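You operate a simulated robot arm through the tools that you are given. There is no shell and no other tool.

You are at the controls of a simulated robot arm. One attempt, no reset.

Task
Put things in order on the top of the blue bench. At the end: the brown light colour wedge stands where the hand stone stood; the hand stone stands on top of the blue polish tub; the short teal brush is on the small steel tray; the white yellow-banded lot card stands where the brown light colour wedge stood; whatever was shut is shut again. Leave all else as you found it, and nothing knocked over.

It is judged by the outcome, as a careful person would: the job done as asked, and still so three seconds after it is handed in. It fails if anything else is knocked over, pushed out of place, dropped, spilled or broken.

Robot
A 7-joint arm with a two-finger parallel gripper, fixed in place. Base frame: the origin is on the floor under the middle of its stand, x ahead of it, y to its left, z up; the work surface is at about z = 885. Lengths are in mm, angles in degrees, forces in N, time in s.
With the tool pointing down near the work surface it reaches from about 240 to 680 mm from the base axis. Its first joint turns from -66.0 to 66.0 degrees. Payload 2.4 kg.
The TCP is the grasp point between the finger pads, 30 mm short of the fingertips. In the tool frame z runs along the fingers and y along their closing line. Largest opening 94 mm; finger width 28, thickness 10; the body of the gripper, 50 by 96 mm, starts 55 mm behind the TCP.
Orientation is told as [roll, pitch, yaw] about the base's x, y, z axes, in that order, counted from this pose: with the fingers straight down and closing along the base's y, the tool's x points along the base's -x, its y along +y and its z along -z.

Tools
- The arm moves only by the tool servo_tool. Its argument "moves" is a list of rows, each an object of numbers (a shift or turn left out is 0, a gripper value left out holds the last): "tx", "ty", "tz": the shift along the base's x, y, z in units of 50 mm (1.0 is 50 mm); "ax", "ay", "az": the turn, a rotation vector about the base's x, y, z in units of 8 degrees (1.0 is 8 degrees); "claw": the finger opening in m, from 0 to 0.094. In form: [{"tx": .., "ty": .., "tz": .., "ax": .., "ay": .., "az": .., "claw": ..}, ...]. A call has 1 to 20 rows; each row shifts and turns the commanded pose from where the row before left it. A call with a number of a shift or a turn outside -1 to 1 is refused whole. A row lasts 0.2 s, in which the tool goes at most 50 mm and 8.6 degrees; a call with a longer step from one row to the next is refused whole, and so is a gripper value outside its range. A pose out of reach is approached as far as the arm can. The call stops where the force on the tool passes 40 N (or 10 N more than at its start, if that is more) or the arm is blocked; 0.2 s more then pass. The fingers move at their own pace (about 153 mm/s each) and stop on an object; they squeeze with about 20 N. The grip force told is the motor's: it shows also when the fingers shut on nothing. Time passes only in rows, and 0.2 s behind the last, so rows that do not move let the fingers close. The reply holds the time, the measured pose of the TCP, the force on the tool along the base axes, the opening and the grip force, in the units named above and with some noise, with the torque about the TCP (base axes, N m) and any sound that the robot's microphone picked up.
- Cameras (640 x 400 px; columns grow to the right, rows downward): "scene" is fixed at [47.5, 474.1, 1461.4]; the picture's right is [-0.80, -0.61, 0.00], its down [-0.33, 0.44, -0.84] and it looks along [0.51, -0.67, -0.55] (base axes); focal length 278 px, centre (320, 200). "wrist" rides on the gripper at [76, 14, -103] in the tool frame; the picture's right is [-0.18, 0.98, 0.00], its down [-0.75, -0.14, -0.64] and it looks along [-0.63, -0.12, 0.77] (tool axes); focal length 243 px, centre (320, 200). There is no depth. A picture from a camera that has moved, and an enlarged one, comes with that camera's place and axes in the base frame and with its lens. The place of the scene camera against the robot may be out by one fixed shift of up to 25 mm in any direction.
- get_image(camera): a new picture of that camera. The clock stands still meanwhile.
- inspect(camera, box): a new picture of the part [left, top, right, bottom] of that camera's present view, enlarged. The clock stands still meanwhile.
- sign_off(): hands the job in; it is judged then, once.

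Places have to be worked out from the pictures, the camera data and where the tool is seen. Open the gripper and draw the arm clear of the work before you hand the job in, unless the task says otherwise.

The tools are called as name(argument=value, ...) on one line, values as JSON. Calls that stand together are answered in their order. servo_tool: Moves the arm, as the interface text tells. Its arguments: {"type":"object","properties":{"moves":{"type":"array","items":{"type":"object","properties":{"tx":{"type":"number"},"ty":{"type":"number"},"tz":{"type":"number"},"ax":{"type":"number"},"ay":{"type":"number"},"az":{"type":"number"},"claw":{"type":"number"}}}}},"required":["moves"]} The other tools are called the same way: get_image (camera) takes a picture; inspect (camera, box) takes an enlarged picture of a part of a camera's view; sign_off () hands the job in.

At the start:

```text
time_s: 0.0
eef_pos: [345.7, 50.6, 1271.6]
tcp_rot: [-0.1, 0.0, 0.0]
contact_force: [-0.5, 0.1, -0.5]
moment: [0.01, 0.02, -0.02]
finger_gap: 93.9
grip_force: 0.1
```

scene: 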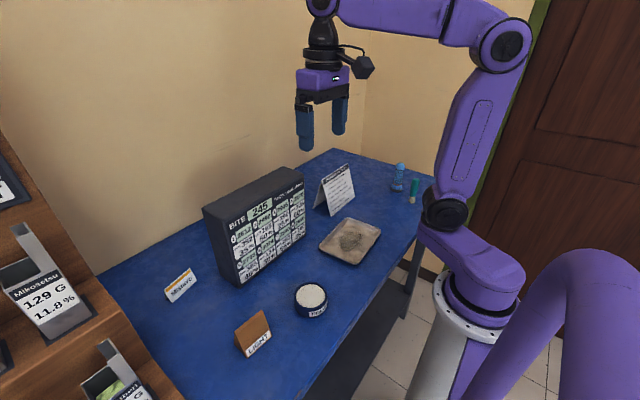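
wrist: 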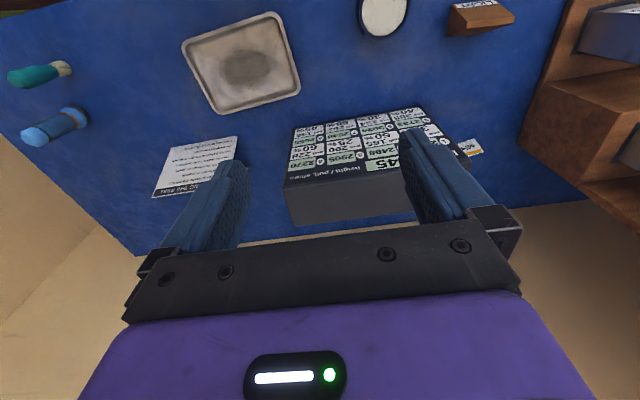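

I start by looking closer at the bench from both cameras to identify the objects and where they stand.

inspect(camera="scene", box=[140, 240, 340, 365])

inspect(camera="scene", box=[280, 140, 440, 280])

inspect(camera="wrist", box=[0, 0, 320, 200])

inspect(camera="wrist", box=[320, 0, 640, 200])

```text
3.20 times, centred on (240, 302) of scene
camera zoom: at [47.5, 474.1, 1461.4], right [-0.8, -0.61, 0.0], down [-0.33, 0.44, -0.84], along [0.51, -0.67, -0.55], focal length 891 px, centre (576, -128)
```

zoom: 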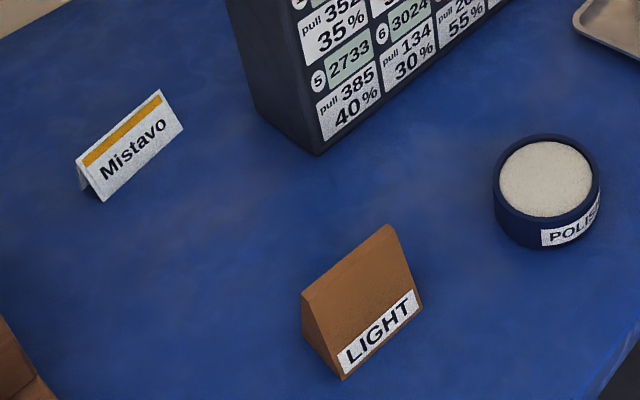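

```text
2.86 times, centred on (360, 210) of scene
camera zoom: at [47.5, 474.1, 1461.4], right [-0.8, -0.61, 0.0], down [-0.33, 0.44, -0.84], along [0.51, -0.67, -0.55], focal length 795 px, centre (206, 171)
```

zoom: 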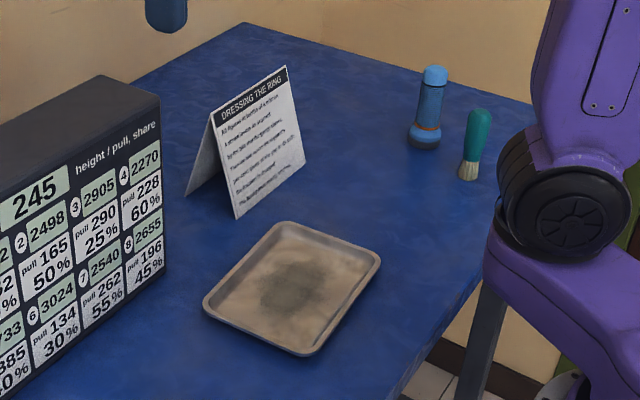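

```text
2.00 times, centred on (160, 100) of wrist
camera zoom: at [267.8, 62.5, 1372.4], right [0.18, 0.98, 0.0], down [0.75, -0.14, 0.64], along [0.63, -0.12, -0.77], focal length 485 px, centre (640, 400)
```

zoom: 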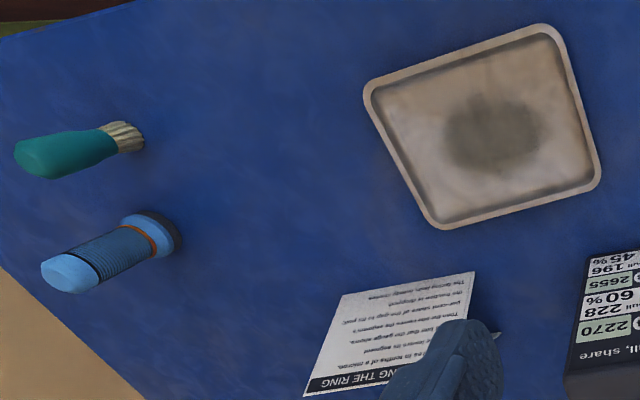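

```text
2.00 times, centred on (480, 100) of wrist
camera zoom: at [267.8, 62.5, 1372.4], right [0.18, 0.98, 0.0], down [0.75, -0.14, 0.64], along [0.63, -0.12, -0.77], focal length 485 px, centre (0, 400)
```

zoom: 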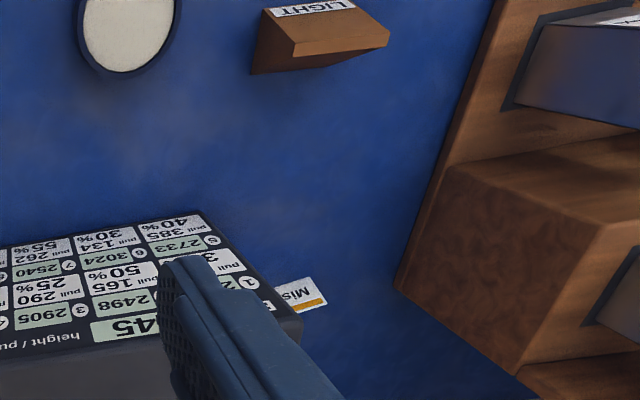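

The hand stone isn't visible yet, so I look at the cabinet on the left and at the areas around the board.

inspect(camera="scene", box=[0, 120, 200, 400])

inspect(camera="scene", box=[190, 140, 350, 300])

inspect(camera="scene", box=[370, 140, 450, 220])

```text
1.43 times, centred on (100, 260) of scene
camera zoom: at [47.5, 474.1, 1461.4], right [-0.8, -0.61, 0.0], down [-0.33, 0.44, -0.84], along [0.51, -0.67, -0.55], focal length 398 px, centre (634, 114)
```

zoom: 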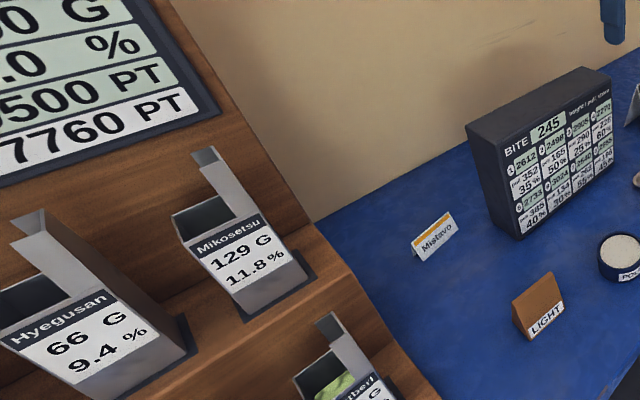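

```text
2.50 times, centred on (270, 220) of scene
camera zoom: at [47.5, 474.1, 1461.4], right [-0.8, -0.61, 0.0], down [-0.33, 0.44, -0.84], along [0.51, -0.67, -0.55], focal length 696 px, centre (445, 150)
```

zoom: 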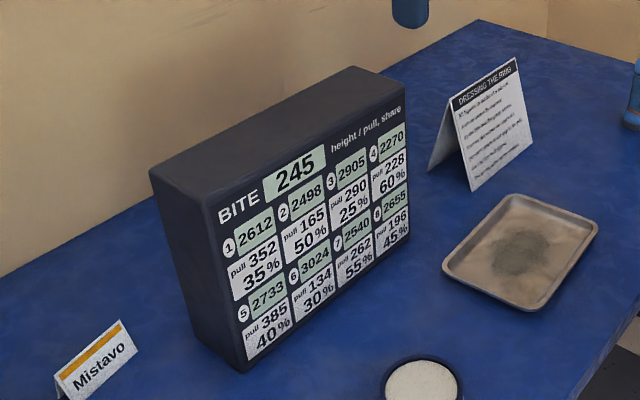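

```text
5.00 times, centred on (410, 180) of scene
camera zoom: at [47.5, 474.1, 1461.4], right [-0.8, -0.61, 0.0], down [-0.33, 0.44, -0.84], along [0.51, -0.67, -0.55], focal length 1392 px, centre (-130, 300)
```

zoom: 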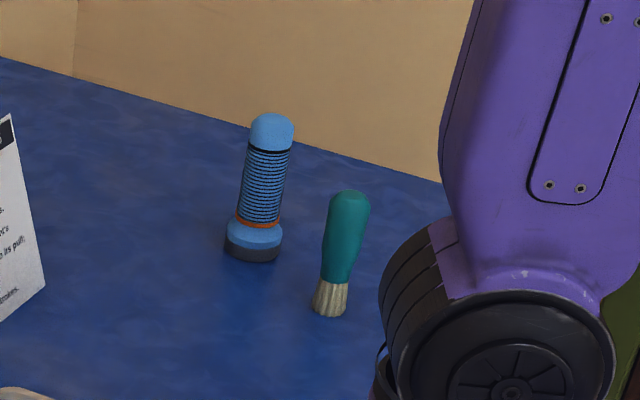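

The blue ribbed object with the orange ring and grey stone foot near [383,-480] could be the hand stone. Before deciding, I move the wrist camera high over the board (top about z=1085) to check whether something is hidden behind it.

servo_tool(moves=[{"tx": 0.8, "tz": 0.3}, {"tx": 0.8, "tz": 0.3}, {"tx": 0.8}, {"tx": 0.8}, {}])

get_image(camera="wrist")

get_image(camera="scene")

```text
time_s: 1.2
eef_pos: [503.8, 48.9, 1301.8]
tcp_rot: [0.0, 0.0, -0.1]
contact_force: [0.0, -0.2, 0.2]
moment: [0.02, 0.0, 0.01]
finger_gap: 93.9
grip_force: 0.0
```

```text
taken
camera wrist: at [427.7, 61.4, 1403.1], right [0.18, 0.98, 0.0], down [0.75, -0.14, 0.64], along [0.63, -0.12, -0.77], focal length 243 px, centre (320, 200)
```

wrist: 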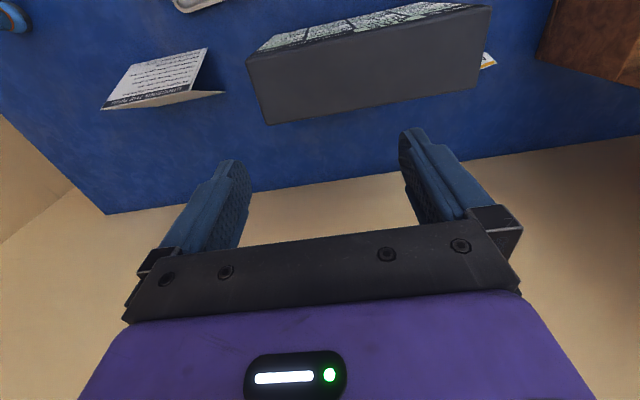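

```text
taken
```

scene: 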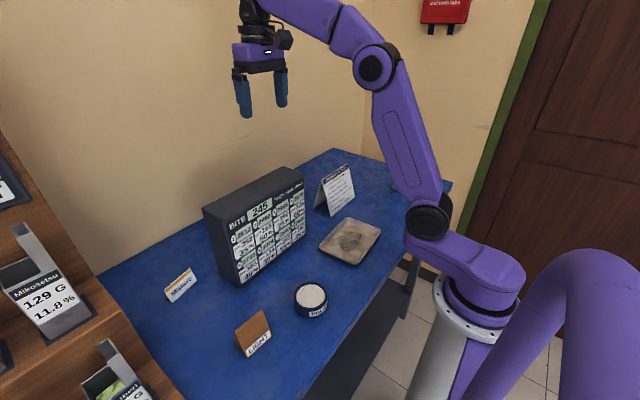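

Nothing behind the board so far, but a strip directly behind is still hidden. I go a bit further forward to see that strip fully.

servo_tool(moves=[{"tx": 0.8}, {"tx": 0.8}, {"tx": 0.8}, {"tx": 0.6}, {}])

get_image(camera="wrist")

```text
time_s: 2.4
eef_pos: [532.9, 43.6, 1298.9]
tcp_rot: [0.0, -0.1, 0.0]
contact_force: [0.0, 0.1, 0.5]
moment: [0.01, -0.01, 0.01]
finger_gap: 94.2
grip_force: 0.2
out of reach, approached as far as the arm can: row 1, 2, 3, 4
```

```text
taken
camera wrist: at [456.1, 54.7, 1400.8], right [0.18, 0.98, 0.0], down [0.75, -0.14, 0.64], along [0.63, -0.12, -0.77], focal length 243 px, centre (320, 200)
```

wrist: 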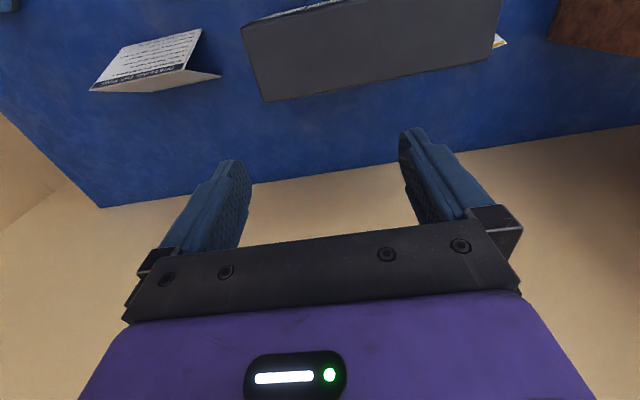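

Behind the board and behind the tent card there is nothing, so the blue-handled object with the grey foot must be the hand stone. I go back and over the tub and wedge to look at them closely from above.

servo_tool(moves=[{"tx": -0.85, "ty": 0.3}, {"tx": -0.85, "ty": 0.3}, {"tx": -0.85, "ty": 0.3}, {"tx": -0.85, "ty": 0.3}, {"tx": -0.85, "ty": 0.3}, {}])

get_image(camera="wrist")

```text
time_s: 3.8
eef_pos: [319.9, 116.9, 1298.1]
tcp_rot: [0.0, 0.0, -0.1]
contact_force: [0.0, -0.9, -0.1]
moment: [0.03, 0.01, -0.03]
finger_gap: 94.0
grip_force: 0.0
```

```text
taken
camera wrist: at [242.9, 129.5, 1400.5], right [0.18, 0.98, 0.0], down [0.75, -0.14, 0.64], along [0.63, -0.12, -0.77], focal length 243 px, centre (320, 200)
```

wrist: 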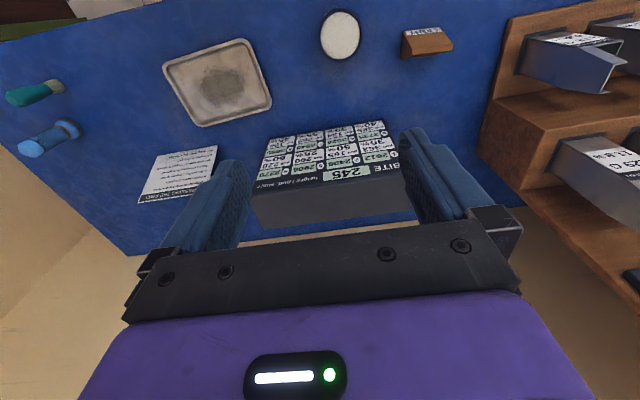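

The command tracking holds. I descend to z≈1150 between the tub and the wedge for a closer picture.

servo_tool(moves=[{"ty": 0.5, "tz": -0.9}, {"ty": 0.5, "tz": -0.9}, {"ty": 0.5, "tz": -0.9}, {"ty": 0.1, "tz": -0.3}, {}])

get_image(camera="wrist")

inspect(camera="wrist", box=[200, 0, 460, 160])

```text
refused: row 1 steps farther than a row can; nothing moved
```

```text
taken
camera wrist: at [242.9, 129.5, 1400.5], right [0.18, 0.98, 0.0], down [0.75, -0.14, 0.64], along [0.63, -0.12, -0.77], focal length 243 px, centre (320, 200)
```

wrist: 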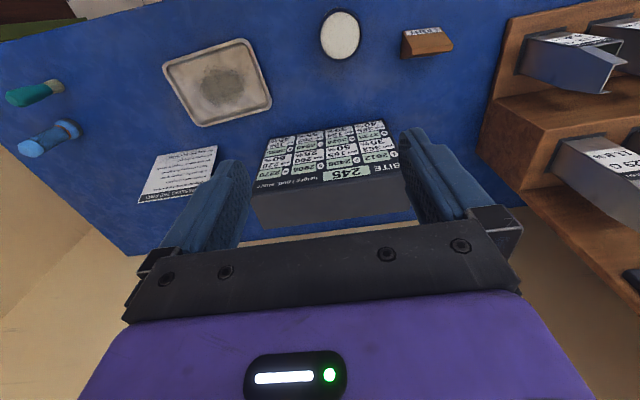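

```text
2.46 times, centred on (330, 80) of wrist
camera zoom: at [242.9, 129.5, 1400.5], right [0.18, 0.98, 0.0], down [0.75, -0.14, 0.64], along [0.63, -0.12, -0.77], focal length 597 px, centre (295, 495)
```

zoom: 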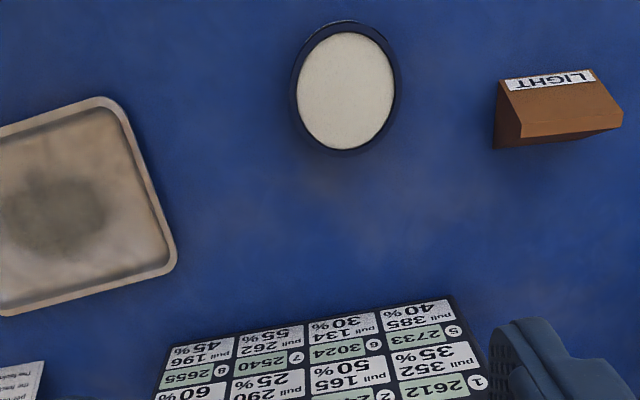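

The combined step was too long per row (max 50 mm total), so I split it into smaller rows and descend again.

servo_tool(moves=[{"ty": 0.4, "tz": -0.75}, {"ty": 0.4, "tz": -0.75}, {"ty": 0.4, "tz": -0.75}, {"ty": 0.4, "tz": -0.75}, {}])

get_image(camera="wrist")

inspect(camera="wrist", box=[200, 0, 460, 160])

```text
time_s: 5.0
eef_pos: [319.9, 198.0, 1148.1]
tcp_rot: [0.1, -0.1, 0.0]
contact_force: [-0.9, 1.1, 0.3]
moment: [0.03, -0.03, 0.04]
finger_gap: 93.9
grip_force: 0.1
```

```text
taken
camera wrist: at [242.9, 210.0, 1250.0], right [0.18, 0.98, 0.0], down [0.75, -0.14, 0.64], along [0.63, -0.12, -0.77], focal length 243 px, centre (320, 200)
```

wrist: 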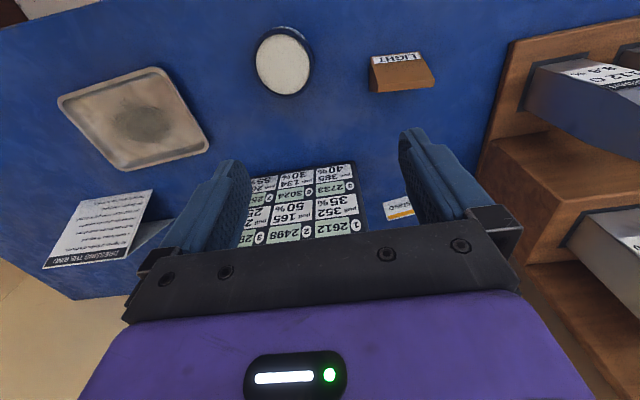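

```text
2.46 times, centred on (330, 80) of wrist
camera zoom: at [242.9, 210.0, 1250.0], right [0.18, 0.98, 0.0], down [0.75, -0.14, 0.64], along [0.63, -0.12, -0.77], focal length 597 px, centre (295, 495)
```

zoom: 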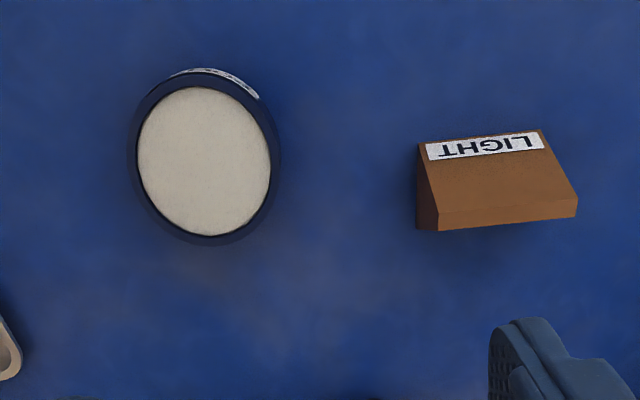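

The tub (centre ≈ [295,155], ~66 mm across) and wedge (≈65 mm long in y, base x≈316–358, y≈262–327) are clear now. Next I travel right to look at the brush and the hand stone from above.

servo_tool(moves=[{"ty": -0.95}, {"ty": -0.95}, {"ty": -0.95}, {"ty": -0.95}, {"ty": -0.95}, {"ty": -0.95}, {"ty": -0.95}, {"ty": -0.95}, {"ty": -0.95}, {"ty": -0.95}, {"ty": -0.95}, {"ty": -0.4}, {}])

get_image(camera="wrist")

inspect(camera="wrist", box=[160, 0, 420, 160])

get_image(camera="scene")

```text
time_s: 7.8
eef_pos: [320.2, -347.5, 1148.1]
tcp_rot: [0.0, 0.0, -0.1]
contact_force: [0.2, 0.4, -0.3]
moment: [-0.03, -0.01, -0.02]
finger_gap: 94.0
grip_force: 0.0
```

```text
taken
camera wrist: at [244.0, -334.2, 1250.7], right [0.18, 0.98, 0.0], down [0.75, -0.14, 0.64], along [0.63, -0.12, -0.77], focal length 243 px, centre (320, 200)
```

wrist: 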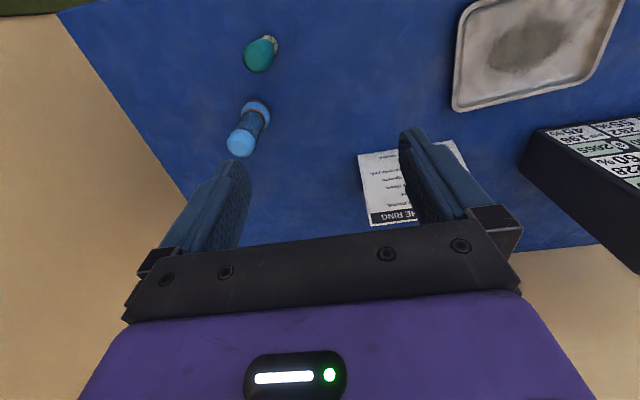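

```text
2.46 times, centred on (290, 80) of wrist
camera zoom: at [244.0, -334.2, 1250.7], right [0.18, 0.98, 0.0], down [0.75, -0.14, 0.64], along [0.63, -0.12, -0.77], focal length 597 px, centre (394, 495)
```

zoom: 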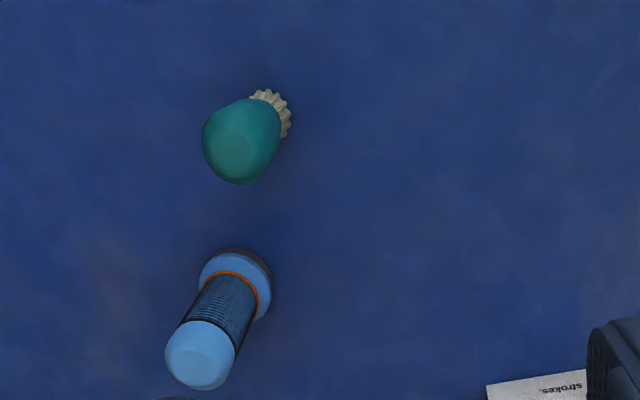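

```text
taken
```

scene: 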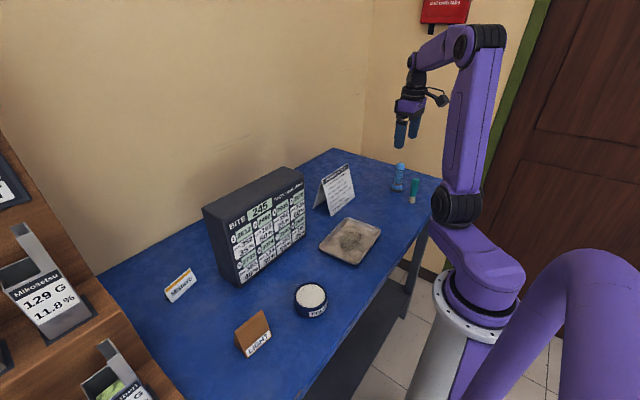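

From this view I estimate the brush axis at about [280,-407] (top ≈ z 985) and the hand stone axis at about [357,-452] (top ≈ z 995, foot ≈45 mm). I move above the brush, staying clear of both, and check alignment.

servo_tool(moves=[{"tx": -0.4, "ty": -0.6, "tz": -0.4}, {"tx": -0.4, "ty": -0.6, "tz": -0.4}, {"tz": -0.9}, {}])

get_image(camera="wrist")

inspect(camera="scene", box=[350, 80, 470, 220])

```text
time_s: 8.8
eef_pos: [281.6, -405.0, 1063.1]
tcp_rot: [0.0, 0.0, -0.1]
contact_force: [0.2, 0.5, 0.0]
moment: [0.0, 0.01, 0.01]
finger_gap: 94.1
grip_force: 0.0
```

```text
taken
camera wrist: at [204.7, -392.6, 1163.9], right [0.18, 0.98, 0.0], down [0.75, -0.14, 0.64], along [0.63, -0.12, -0.77], focal length 243 px, centre (320, 200)
```

wrist: 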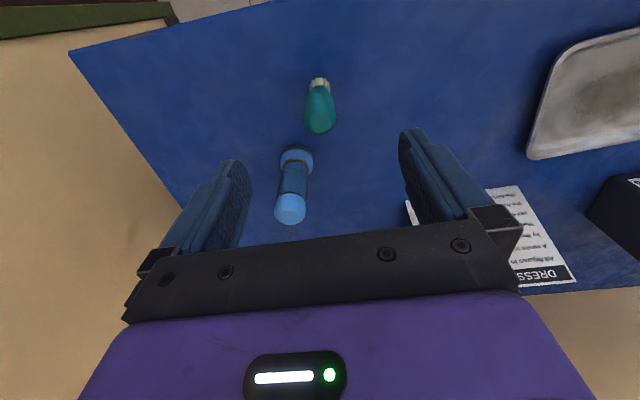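

```text
2.86 times, centred on (410, 150) of scene
camera zoom: at [47.5, 474.1, 1461.4], right [-0.8, -0.61, 0.0], down [-0.33, 0.44, -0.84], along [0.51, -0.67, -0.55], focal length 795 px, centre (63, 343)
```

zoom: 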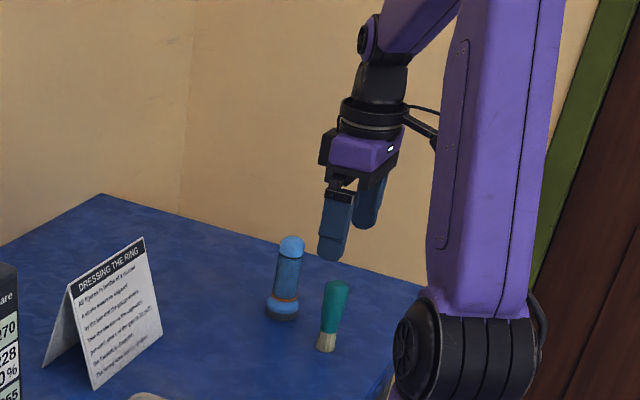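

The brush sits centred between the fingers (axis ≈ [277,-407]). I lower straight down to z≈946 with fingers open around its handle.

servo_tool(moves=[{"tx": -0.09, "ty": -0.04, "tz": -0.8}, {"tz": -0.8}, {"tz": -0.74}, {}])

get_image(camera="wrist")

inspect(camera="scene", box=[350, 80, 470, 220])

```text
time_s: 9.8
eef_pos: [275.9, -408.5, 946.5]
tcp_rot: [0.1, 0.0, 0.1]
contact_force: [0.3, -0.1, -0.2]
moment: [-0.02, 0.0, 0.02]
finger_gap: 94.1
grip_force: 0.2
```

```text
taken
camera wrist: at [199.9, -396.0, 1047.8], right [0.18, 0.98, 0.0], down [0.75, -0.14, 0.64], along [0.63, -0.12, -0.77], focal length 243 px, centre (320, 200)
```

wrist: 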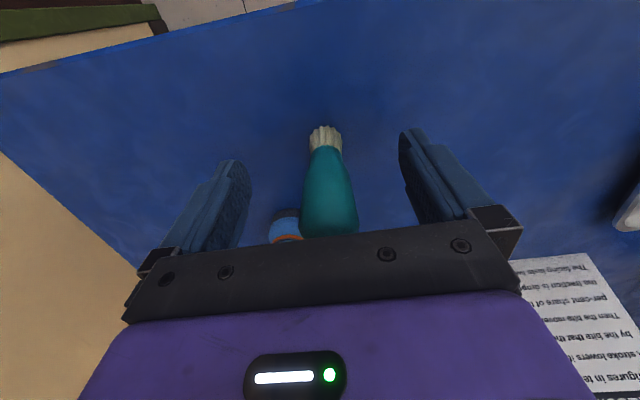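

```text
2.86 times, centred on (410, 150) of scene
camera zoom: at [47.5, 474.1, 1461.4], right [-0.8, -0.61, 0.0], down [-0.33, 0.44, -0.84], along [0.51, -0.67, -0.55], focal length 795 px, centre (63, 343)
```

zoom: 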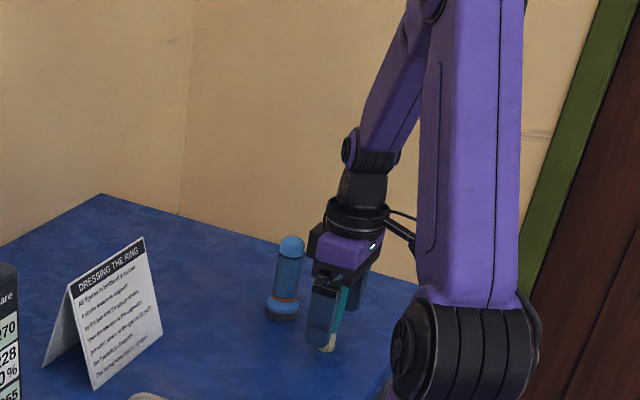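

The handle sits between the pads; its axis seems at x≈281, so I nudge +5 mm in x and close on it.

servo_tool(moves=[{"tx": 0.1, "ty": 0.03}, {"claw": 0.0}, {"claw": 0.0}, {"claw": 0.0}, {}])

get_image(camera="wrist")

```text
time_s: 11.0
eef_pos: [282.7, -408.0, 945.9]
tcp_rot: [0.0, 0.0, 0.0]
contact_force: [-1.1, -0.6, -0.5]
moment: [-0.01, -0.01, 0.01]
finger_gap: 27.9
grip_force: 19.8
```

```text
taken
camera wrist: at [204.6, -394.4, 1048.0], right [0.18, 0.98, 0.0], down [0.75, -0.14, 0.64], along [0.63, -0.12, -0.77], focal length 243 px, centre (320, 200)
```

wrist: 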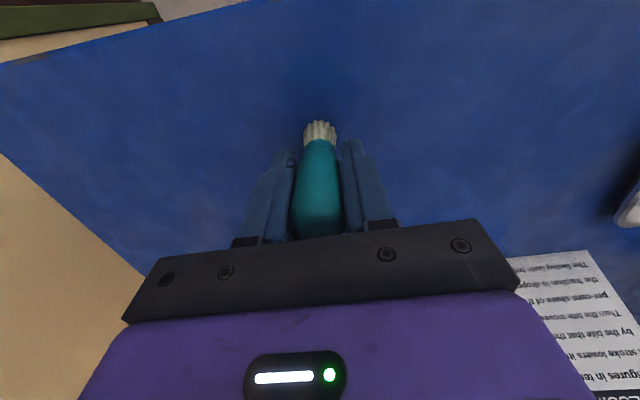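

The brush is held (28 mm, ~20 N). I lift it straight up 120 mm and carry it toward the tray, stopping short to look at the tray.

servo_tool(moves=[{"tz": 0.5}, {"tz": 0.9}, {"tz": 0.95}, {"ty": 0.8, "tx": 0.05}, {"ty": 0.9}, {"ty": 0.9}, {"ty": 0.9}, {"ty": 0.6}, {}])

get_image(camera="wrist")

get_image(camera="scene")

```text
time_s: 13.0
eef_pos: [283.4, -202.1, 1064.6]
tcp_rot: [0.0, 0.0, 0.1]
contact_force: [-0.6, -0.2, -1.3]
moment: [0.0, 0.0, -0.01]
finger_gap: 27.8
grip_force: 20.6
```

```text
taken
camera wrist: at [205.7, -189.0, 1166.8], right [0.18, 0.98, 0.0], down [0.75, -0.14, 0.64], along [0.63, -0.12, -0.77], focal length 243 px, centre (320, 200)
```

wrist: 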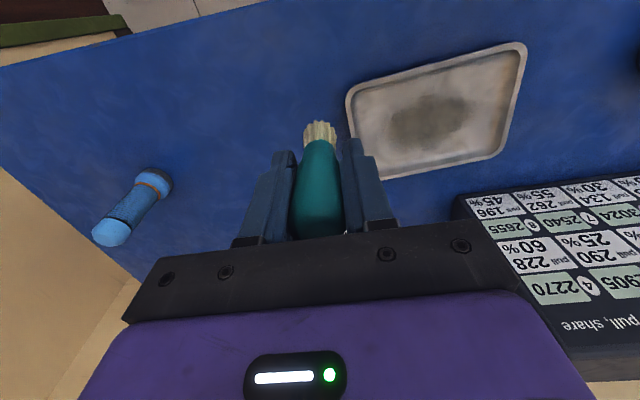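

```text
taken
```

scene: 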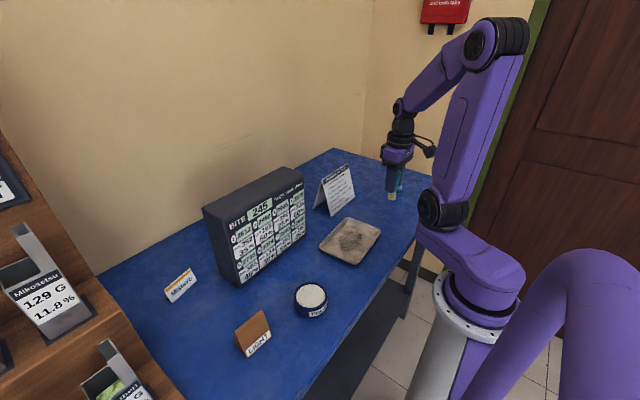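

The tray spans about x 280–405, y −170–0 with its centre near [338,−84]. I move the brush above the centre and lower to just above the tray floor.

servo_tool(moves=[{"tx": 0.35, "ty": 0.75}, {"tx": 0.35, "ty": 0.75}, {"tx": 0.4, "ty": 0.82}, {"tz": -0.8}, {"tz": -0.8}, {"tz": -0.3}, {}])

get_image(camera="wrist")

inspect(camera="scene", box=[290, 160, 430, 280])

```text
time_s: 14.6
eef_pos: [338.3, -85.5, 969.3]
tcp_rot: [0.1, -0.1, 0.1]
contact_force: [-0.1, -0.7, -0.9]
moment: [0.0, 0.01, 0.01]
finger_gap: 28.0
grip_force: 20.1
```

```text
taken
camera wrist: at [261.2, -73.0, 1071.2], right [0.18, 0.98, 0.0], down [0.75, -0.14, 0.64], along [0.63, -0.12, -0.77], focal length 243 px, centre (320, 200)
```

wrist: 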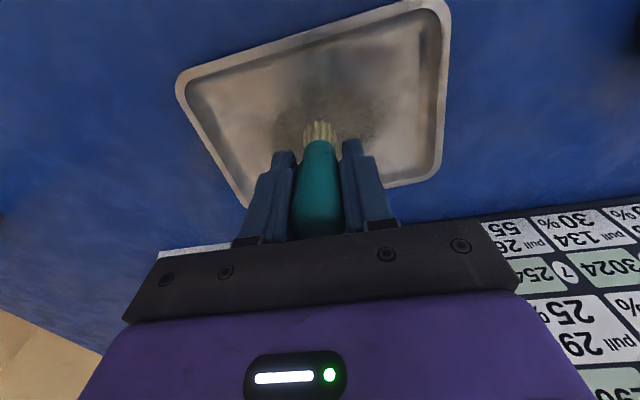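

```text
3.33 times, centred on (360, 220) of scene
camera zoom: at [47.5, 474.1, 1461.4], right [-0.8, -0.61, 0.0], down [-0.33, 0.44, -0.84], along [0.51, -0.67, -0.55], focal length 928 px, centre (187, 133)
```

zoom: 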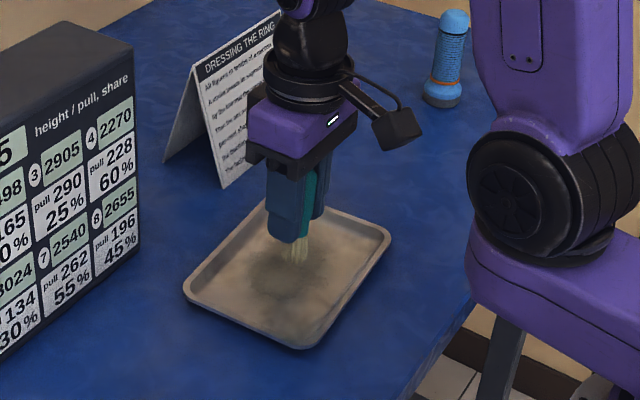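

The brush is well inside the tray outline. I lower 14 mm and then feel for the tray floor in small steps.

servo_tool(moves=[{"tz": -0.14}, {"tz": -0.14}, {}])

servo_tool(moves=[{"tz": -0.05}, {}])

servo_tool(moves=[{"tz": -0.04}, {}])

```text
time_s: 15.4
eef_pos: [339.0, -85.1, 956.3]
tcp_rot: [0.0, 0.0, 0.0]
contact_force: [-0.4, -0.6, 0.0]
moment: [0.0, -0.01, -0.04]
finger_gap: 27.7
grip_force: 19.8
```

```text
time_s: 16.0
eef_pos: [338.9, -84.7, 952.9]
tcp_rot: [0.0, 0.0, 0.0]
contact_force: [0.3, 0.2, -0.5]
moment: [0.01, 0.0, 0.01]
finger_gap: 27.8
grip_force: 19.6
```

```text
time_s: 16.6
eef_pos: [338.3, -84.9, 952.2]
tcp_rot: [0.0, 0.1, 0.0]
contact_force: [-1.1, 0.1, -0.9]
moment: [0.0, 0.02, -0.01]
finger_gap: 27.4
grip_force: 19.8
```

No contact yet at z≈952; I keep lowering in 1–1.5 mm steps.

servo_tool(moves=[{"tz": -0.03}, {}])

servo_tool(moves=[{"tz": -0.03}, {}])

inspect(camera="scene", box=[320, 190, 390, 260])

```text
time_s: 17.2
eef_pos: [338.4, -85.1, 949.6]
tcp_rot: [-0.1, 0.1, -0.1]
contact_force: [-0.1, 0.0, 13.1]
moment: [0.06, 0.1, 0.05]
finger_gap: 27.9
grip_force: 20.1
```

```text
time_s: 17.8
eef_pos: [338.8, -85.8, 947.5]
tcp_rot: [0.1, -0.1, 0.1]
contact_force: [1.2, 1.1, 18.7]
moment: [0.06, -0.03, 0.02]
finger_gap: 27.9
grip_force: 20.1
```

```text
5.71 times, centred on (355, 225) of scene
camera zoom: at [47.3, 474.2, 1461.3], right [-0.8, -0.61, 0.0], down [-0.33, 0.44, -0.84], along [0.51, -0.67, -0.55], focal length 1591 px, centre (120, 57)
```

zoom: 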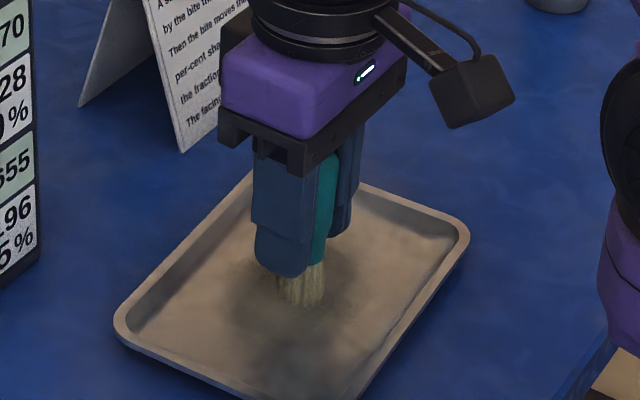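

Contact: 13–19 N upward, the bristles are on the tray floor. I ease up a little to take off the load, then open.

servo_tool(moves=[{"tz": 0.025}, {}])

```text
time_s: 18.4
eef_pos: [338.1, -85.1, 948.3]
tcp_rot: [0.0, 0.1, 0.0]
contact_force: [0.1, -0.3, -1.1]
moment: [-0.01, 0.02, -0.04]
finger_gap: 27.8
grip_force: 20.6
```

Load is gone (within about a millimetre of the floor). I lower half a millimetre and open the fingers in stages.

servo_tool(moves=[{"tz": -0.015}, {"claw": 0.032}, {"claw": 0.04}, {"claw": 0.06}, {"claw": 0.094}, {}])

get_image(camera="wrist")

inspect(camera="scene", box=[320, 190, 390, 260])

```text
time_s: 19.8
eef_pos: [338.6, -85.2, 948.3]
tcp_rot: [-0.1, -0.1, -0.1]
contact_force: [0.3, 0.2, -0.9]
moment: [0.0, -0.01, 0.02]
finger_gap: 94.0
grip_force: 0.0
```

```text
taken
camera wrist: at [261.9, -72.6, 1050.0], right [0.18, 0.98, 0.0], down [0.75, -0.14, 0.64], along [0.63, -0.12, -0.77], focal length 243 px, centre (320, 200)
```

wrist: 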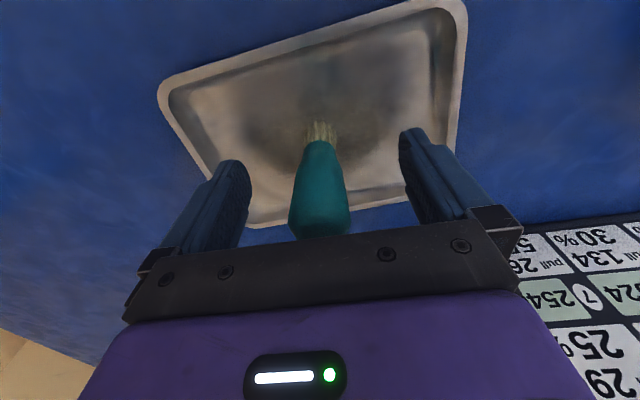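

```text
5.71 times, centred on (355, 225) of scene
camera zoom: at [47.5, 474.1, 1461.4], right [-0.8, -0.61, 0.0], down [-0.33, 0.44, -0.84], along [0.51, -0.67, -0.55], focal length 1591 px, centre (120, 57)
```

zoom: 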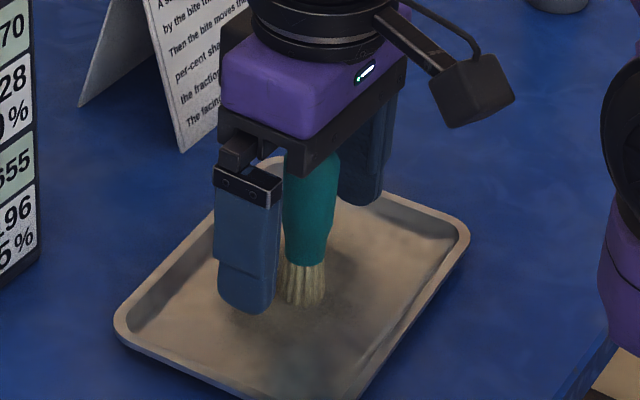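

The brush stands upright in the tray. I rise straight up and travel to above the hand stone.

servo_tool(moves=[{"tz": 0.7}, {"tz": 0.9}, {"tz": 0.9}, {"tz": 0.5}, {"ty": -0.92, "tx": 0.05}, {"ty": -0.92, "tx": 0.05}, {"ty": -0.92, "tx": 0.05}, {"ty": -0.92, "tx": 0.05}, {"ty": -0.92, "tx": 0.05}, {"ty": -0.92, "tx": 0.05}, {"ty": -0.92, "tx": 0.05}, {"ty": -0.9, "tx": 0.02}, {}])

get_image(camera="wrist")

inspect(camera="scene", box=[280, 140, 440, 280])

```text
time_s: 22.6
eef_pos: [356.7, -453.8, 1100.1]
tcp_rot: [-0.1, 0.1, -0.1]
contact_force: [-0.4, 0.2, 0.1]
moment: [0.01, -0.02, -0.01]
finger_gap: 94.1
grip_force: 0.0
```

```text
taken
camera wrist: at [280.0, -440.4, 1200.8], right [0.18, 0.98, 0.0], down [0.75, -0.14, 0.64], along [0.63, -0.12, -0.77], focal length 243 px, centre (320, 200)
```

wrist: 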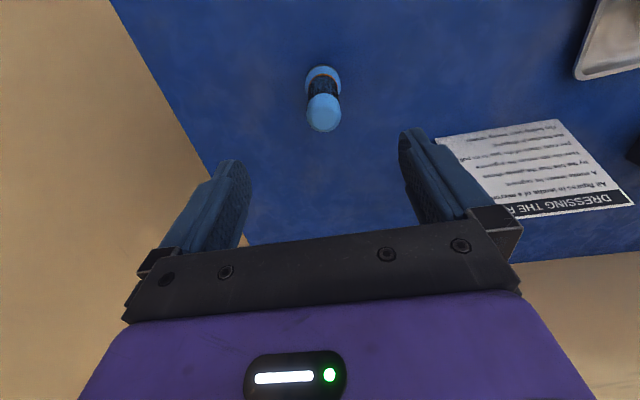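

```text
2.86 times, centred on (360, 210) of scene
camera zoom: at [47.5, 474.1, 1461.4], right [-0.8, -0.61, 0.0], down [-0.33, 0.44, -0.84], along [0.51, -0.67, -0.55], focal length 795 px, centre (206, 171)
```

zoom: 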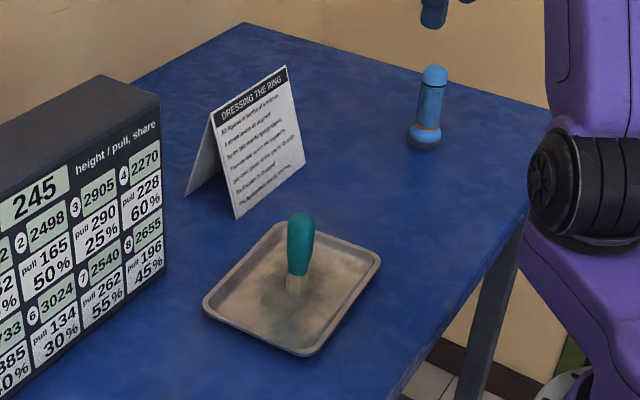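

The brush is standing well in the tray. I zoom in on the hand stone to fix its axis precisely, since its place must be remembered for the wedge.

inspect(camera="wrist", box=[260, 40, 390, 150])

```text
3.64 times, centred on (325, 95) of wrist
camera zoom: at [280.0, -440.4, 1200.8], right [0.18, 0.98, 0.0], down [0.75, -0.14, 0.64], along [0.63, -0.12, -0.77], focal length 882 px, centre (302, 582)
```

zoom: 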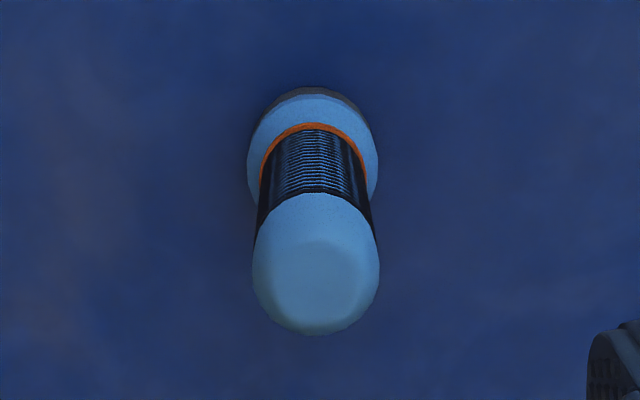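

The stone's axis works out at about [359,−452], foot ≈42 mm, handle ≈31 mm, top ≈ z 1000. I centre on it and descend to z≈958 around the handle.

servo_tool(moves=[{"tx": 0.05, "ty": 0.04}, {"tz": -0.8}, {"tz": -0.8}, {"tz": -0.8}, {"tz": -0.44}, {}])

get_image(camera="wrist")

inspect(camera="scene", box=[350, 120, 450, 210])

```text
time_s: 24.0
eef_pos: [360.2, -449.6, 955.7]
tcp_rot: [0.0, -0.1, 0.0]
contact_force: [0.4, 1.0, 0.2]
moment: [-0.02, 0.01, 0.03]
finger_gap: 94.0
grip_force: 0.2
```

```text
taken
camera wrist: at [283.2, -437.4, 1058.0], right [0.18, 0.98, 0.0], down [0.75, -0.14, 0.64], along [0.63, -0.12, -0.77], focal length 243 px, centre (320, 200)
```

wrist: 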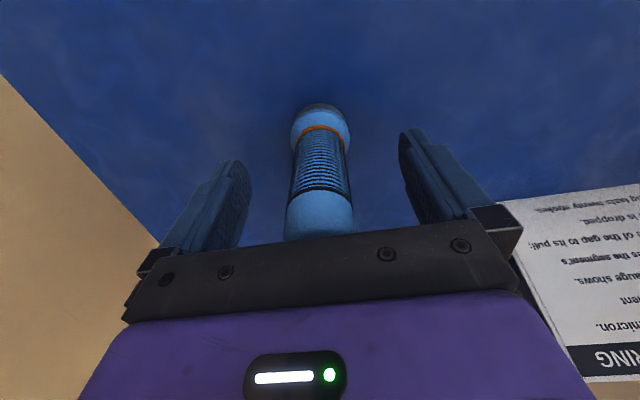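

```text
4.44 times, centred on (400, 165) of scene
camera zoom: at [47.5, 474.1, 1461.4], right [-0.8, -0.61, 0.0], down [-0.33, 0.44, -0.84], along [0.51, -0.67, -0.55], focal length 1237 px, centre (-36, 356)
```

zoom: 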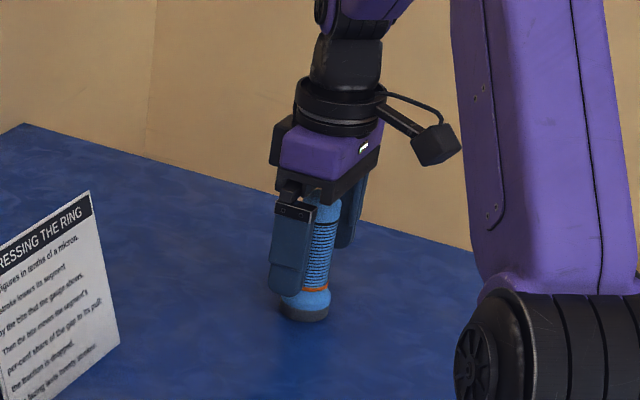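

The handle is centred between the pads. I close on it.

servo_tool(moves=[{"claw": 0.0}, {"claw": 0.0}, {"claw": 0.0}, {}])

get_image(camera="wrist")

```text
time_s: 25.0
eef_pos: [359.5, -449.8, 956.6]
tcp_rot: [-0.1, 0.0, 0.0]
contact_force: [0.5, 0.6, 0.2]
moment: [-0.01, 0.0, 0.03]
finger_gap: 29.9
grip_force: 20.3
```

```text
taken
camera wrist: at [283.2, -437.5, 1058.3], right [0.18, 0.98, 0.0], down [0.75, -0.14, 0.64], along [0.63, -0.12, -0.77], focal length 243 px, centre (320, 200)
```

wrist: 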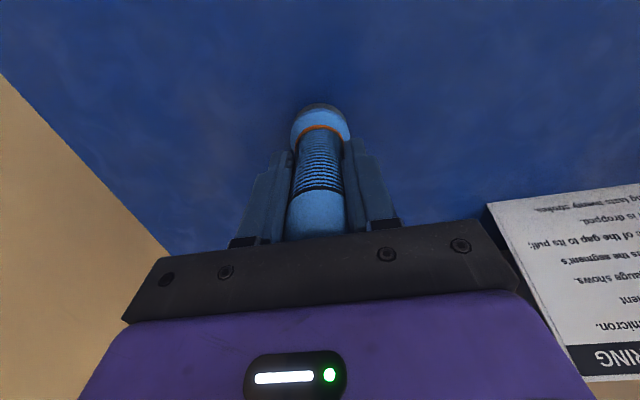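

Firm grip at 29.9 mm; the stone's place is [359.5,−450], and the foot bottom is ~72 mm under the TCP. I lift it high and carry it toward the tub, passing well over the brush.

servo_tool(moves=[{"tz": 0.5}, {"tz": 0.9}, {"tz": 0.9}, {"tz": 0.9}, {"ty": 0.9, "tx": -0.1}, {"ty": 0.9, "tx": -0.1}, {"ty": 0.9, "tx": -0.1}, {"ty": 0.9, "tx": -0.1}, {"ty": 0.9, "tx": -0.1}, {"ty": 0.9, "tx": -0.1}, {"ty": 0.9, "tx": -0.1}, {"ty": 0.9, "tx": -0.1}, {"ty": 0.9, "tx": -0.1}, {"ty": 0.9, "tx": -0.1}, {"ty": 0.9, "tx": -0.1}, {"ty": 0.9, "tx": -0.1}, {}])

get_image(camera="wrist")

get_image(camera="scene")

```text
time_s: 28.6
eef_pos: [298.8, 89.8, 1116.5]
tcp_rot: [0.0, 0.0, 0.0]
contact_force: [0.7, -0.5, -2.6]
moment: [-0.02, -0.01, 0.04]
finger_gap: 30.2
grip_force: 19.7
```

```text
taken
camera wrist: at [221.7, 103.2, 1218.1], right [0.18, 0.98, 0.0], down [0.75, -0.14, 0.64], along [0.63, -0.12, -0.77], focal length 243 px, centre (320, 200)
```

wrist: 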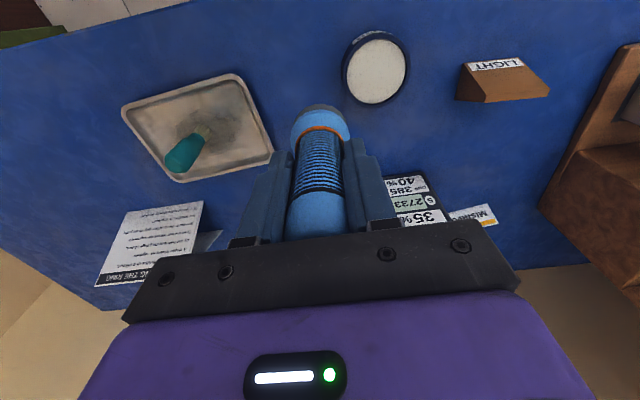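

```text
taken
```

scene: 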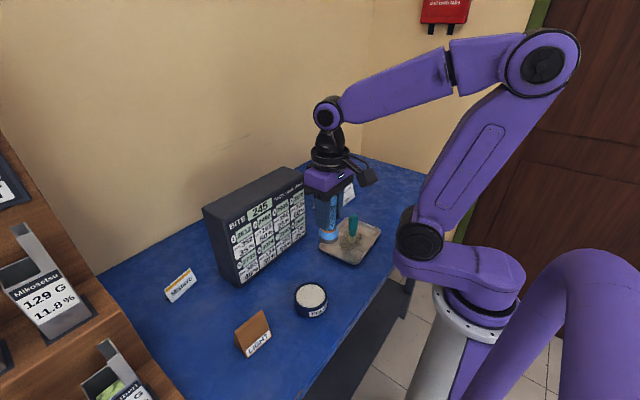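

inspect(camera="wrist", box=[310, 10, 440, 120])

inspect(camera="scene", box=[270, 260, 350, 340])

```text
3.64 times, centred on (375, 65) of wrist
camera zoom: at [221.7, 103.2, 1218.1], right [0.18, 0.98, 0.0], down [0.75, -0.14, 0.64], along [0.63, -0.12, -0.77], focal length 882 px, centre (120, 691)
```

zoom: 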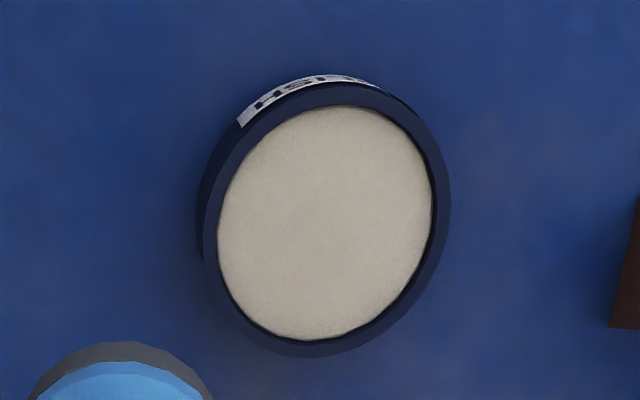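

```text
5.00 times, centred on (310, 300) of scene
camera zoom: at [47.5, 474.1, 1461.4], right [-0.8, -0.61, 0.0], down [-0.33, 0.44, -0.84], along [0.51, -0.67, -0.55], focal length 1392 px, centre (370, -300)
```

zoom: 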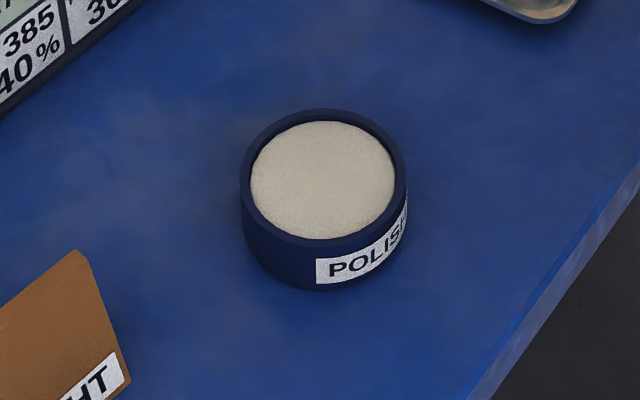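

The tub is about 24 mm high with a slightly recessed flat content ~70 mm wide, centre ≈ [297,154]. I bring the stone over its centre and lower to z≈1000 (foot about 20 mm above).

servo_tool(moves=[{"ty": 0.64, "tx": -0.02}, {"ty": 0.64, "tx": -0.02}, {"tz": -0.7}, {"tz": -0.7}, {"tz": -0.7}, {"tz": -0.22}, {}])

get_image(camera="wrist")

inspect(camera="scene", box=[270, 230, 370, 330])

```text
time_s: 30.2
eef_pos: [296.9, 153.3, 999.9]
tcp_rot: [0.0, 0.0, 0.0]
contact_force: [0.1, -0.3, -2.3]
moment: [0.0, 0.0, 0.0]
finger_gap: 29.9
grip_force: 20.3
```

```text
taken
camera wrist: at [220.5, 165.7, 1102.2], right [0.18, 0.98, 0.0], down [0.75, -0.14, 0.64], along [0.63, -0.12, -0.77], focal length 243 px, centre (320, 200)
```

wrist: 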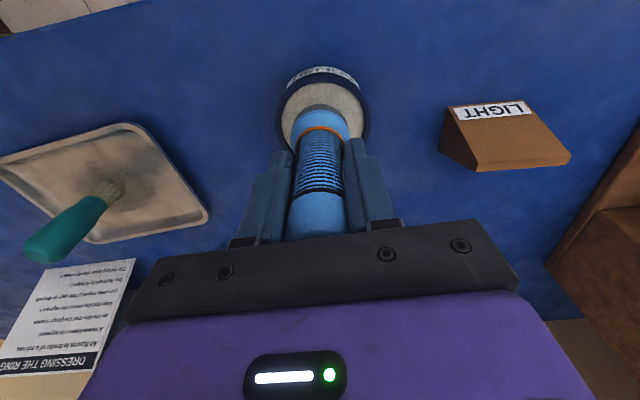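

```text
4.00 times, centred on (320, 280) of scene
camera zoom: at [47.5, 474.1, 1461.4], right [-0.8, -0.61, 0.0], down [-0.33, 0.44, -0.84], along [0.51, -0.67, -0.55], focal length 1114 px, centre (320, -120)
```

zoom: 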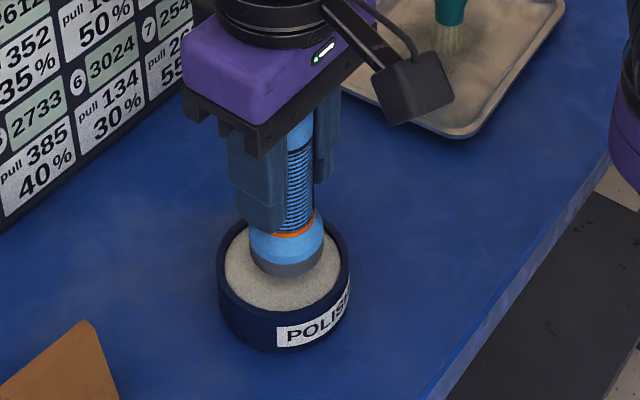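

Both views agree that the foot is centred over the tub. I lower 8 mm and then feel for contact in small steps.

servo_tool(moves=[{"tz": -0.16}, {}])

servo_tool(moves=[{"tz": -0.05}, {}])

servo_tool(moves=[{"tz": -0.04}, {}])

servo_tool(moves=[{"tz": -0.03}, {}])

```text
time_s: 30.8
eef_pos: [297.6, 153.0, 992.8]
tcp_rot: [0.0, 0.0, 0.0]
contact_force: [0.0, -1.0, -2.3]
moment: [-0.01, -0.02, 0.01]
finger_gap: 30.1
grip_force: 19.9
```

```text
time_s: 31.4
eef_pos: [297.1, 153.9, 990.3]
tcp_rot: [0.1, 0.0, 0.1]
contact_force: [0.4, -0.7, -1.7]
moment: [-0.02, 0.02, 0.01]
finger_gap: 30.4
grip_force: 19.6
```

```text
time_s: 32.0
eef_pos: [297.1, 153.6, 987.8]
tcp_rot: [0.0, 0.0, 0.0]
contact_force: [0.9, -0.3, -1.5]
moment: [0.01, 0.0, 0.01]
finger_gap: 30.0
grip_force: 20.0
```

```text
time_s: 32.6
eef_pos: [297.4, 153.8, 986.6]
tcp_rot: [0.0, -0.1, 0.0]
contact_force: [-1.3, -1.9, 18.1]
moment: [-0.2, 0.03, 0.0]
finger_gap: 30.0
grip_force: 19.4
```

Contact at z≈986.6 (18 N), so the tub's top is at z≈914–915. I ease off slightly and check with pictures before releasing.

servo_tool(moves=[{"tz": 0.015}, {}])

inspect(camera="scene", box=[280, 250, 350, 330])

inspect(camera="wrist", box=[250, 40, 400, 200])

```text
time_s: 33.2
eef_pos: [296.5, 153.6, 986.4]
tcp_rot: [0.1, 0.1, 0.0]
contact_force: [0.0, -0.6, -1.1]
moment: [0.0, -0.01, 0.02]
finger_gap: 30.0
grip_force: 20.5
```

```text
5.00 times, centred on (315, 290) of scene
camera zoom: at [47.5, 474.1, 1461.4], right [-0.8, -0.61, 0.0], down [-0.33, 0.44, -0.84], along [0.51, -0.67, -0.55], focal length 1392 px, centre (345, -250)
```

zoom: 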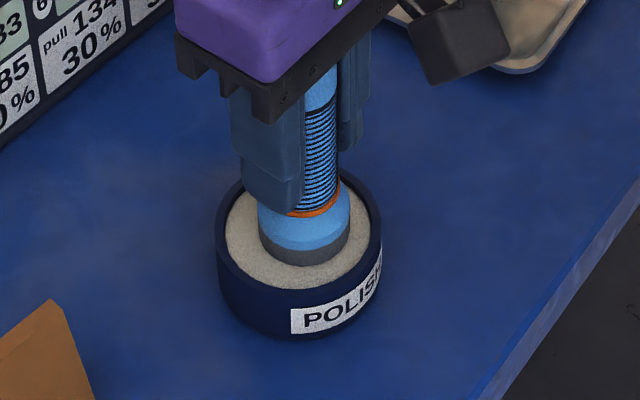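

```text
2.50 times, centred on (325, 120) of wrist
camera zoom: at [220.3, 166.0, 1088.8], right [0.18, 0.98, 0.0], down [0.75, -0.14, 0.64], along [0.63, -0.12, -0.77], focal length 606 px, centre (308, 400)
```

zoom: 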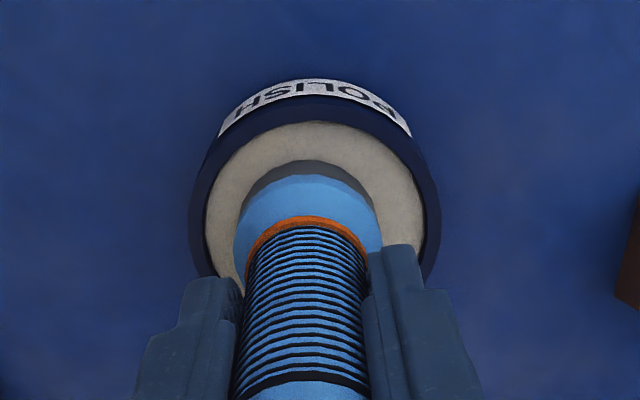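

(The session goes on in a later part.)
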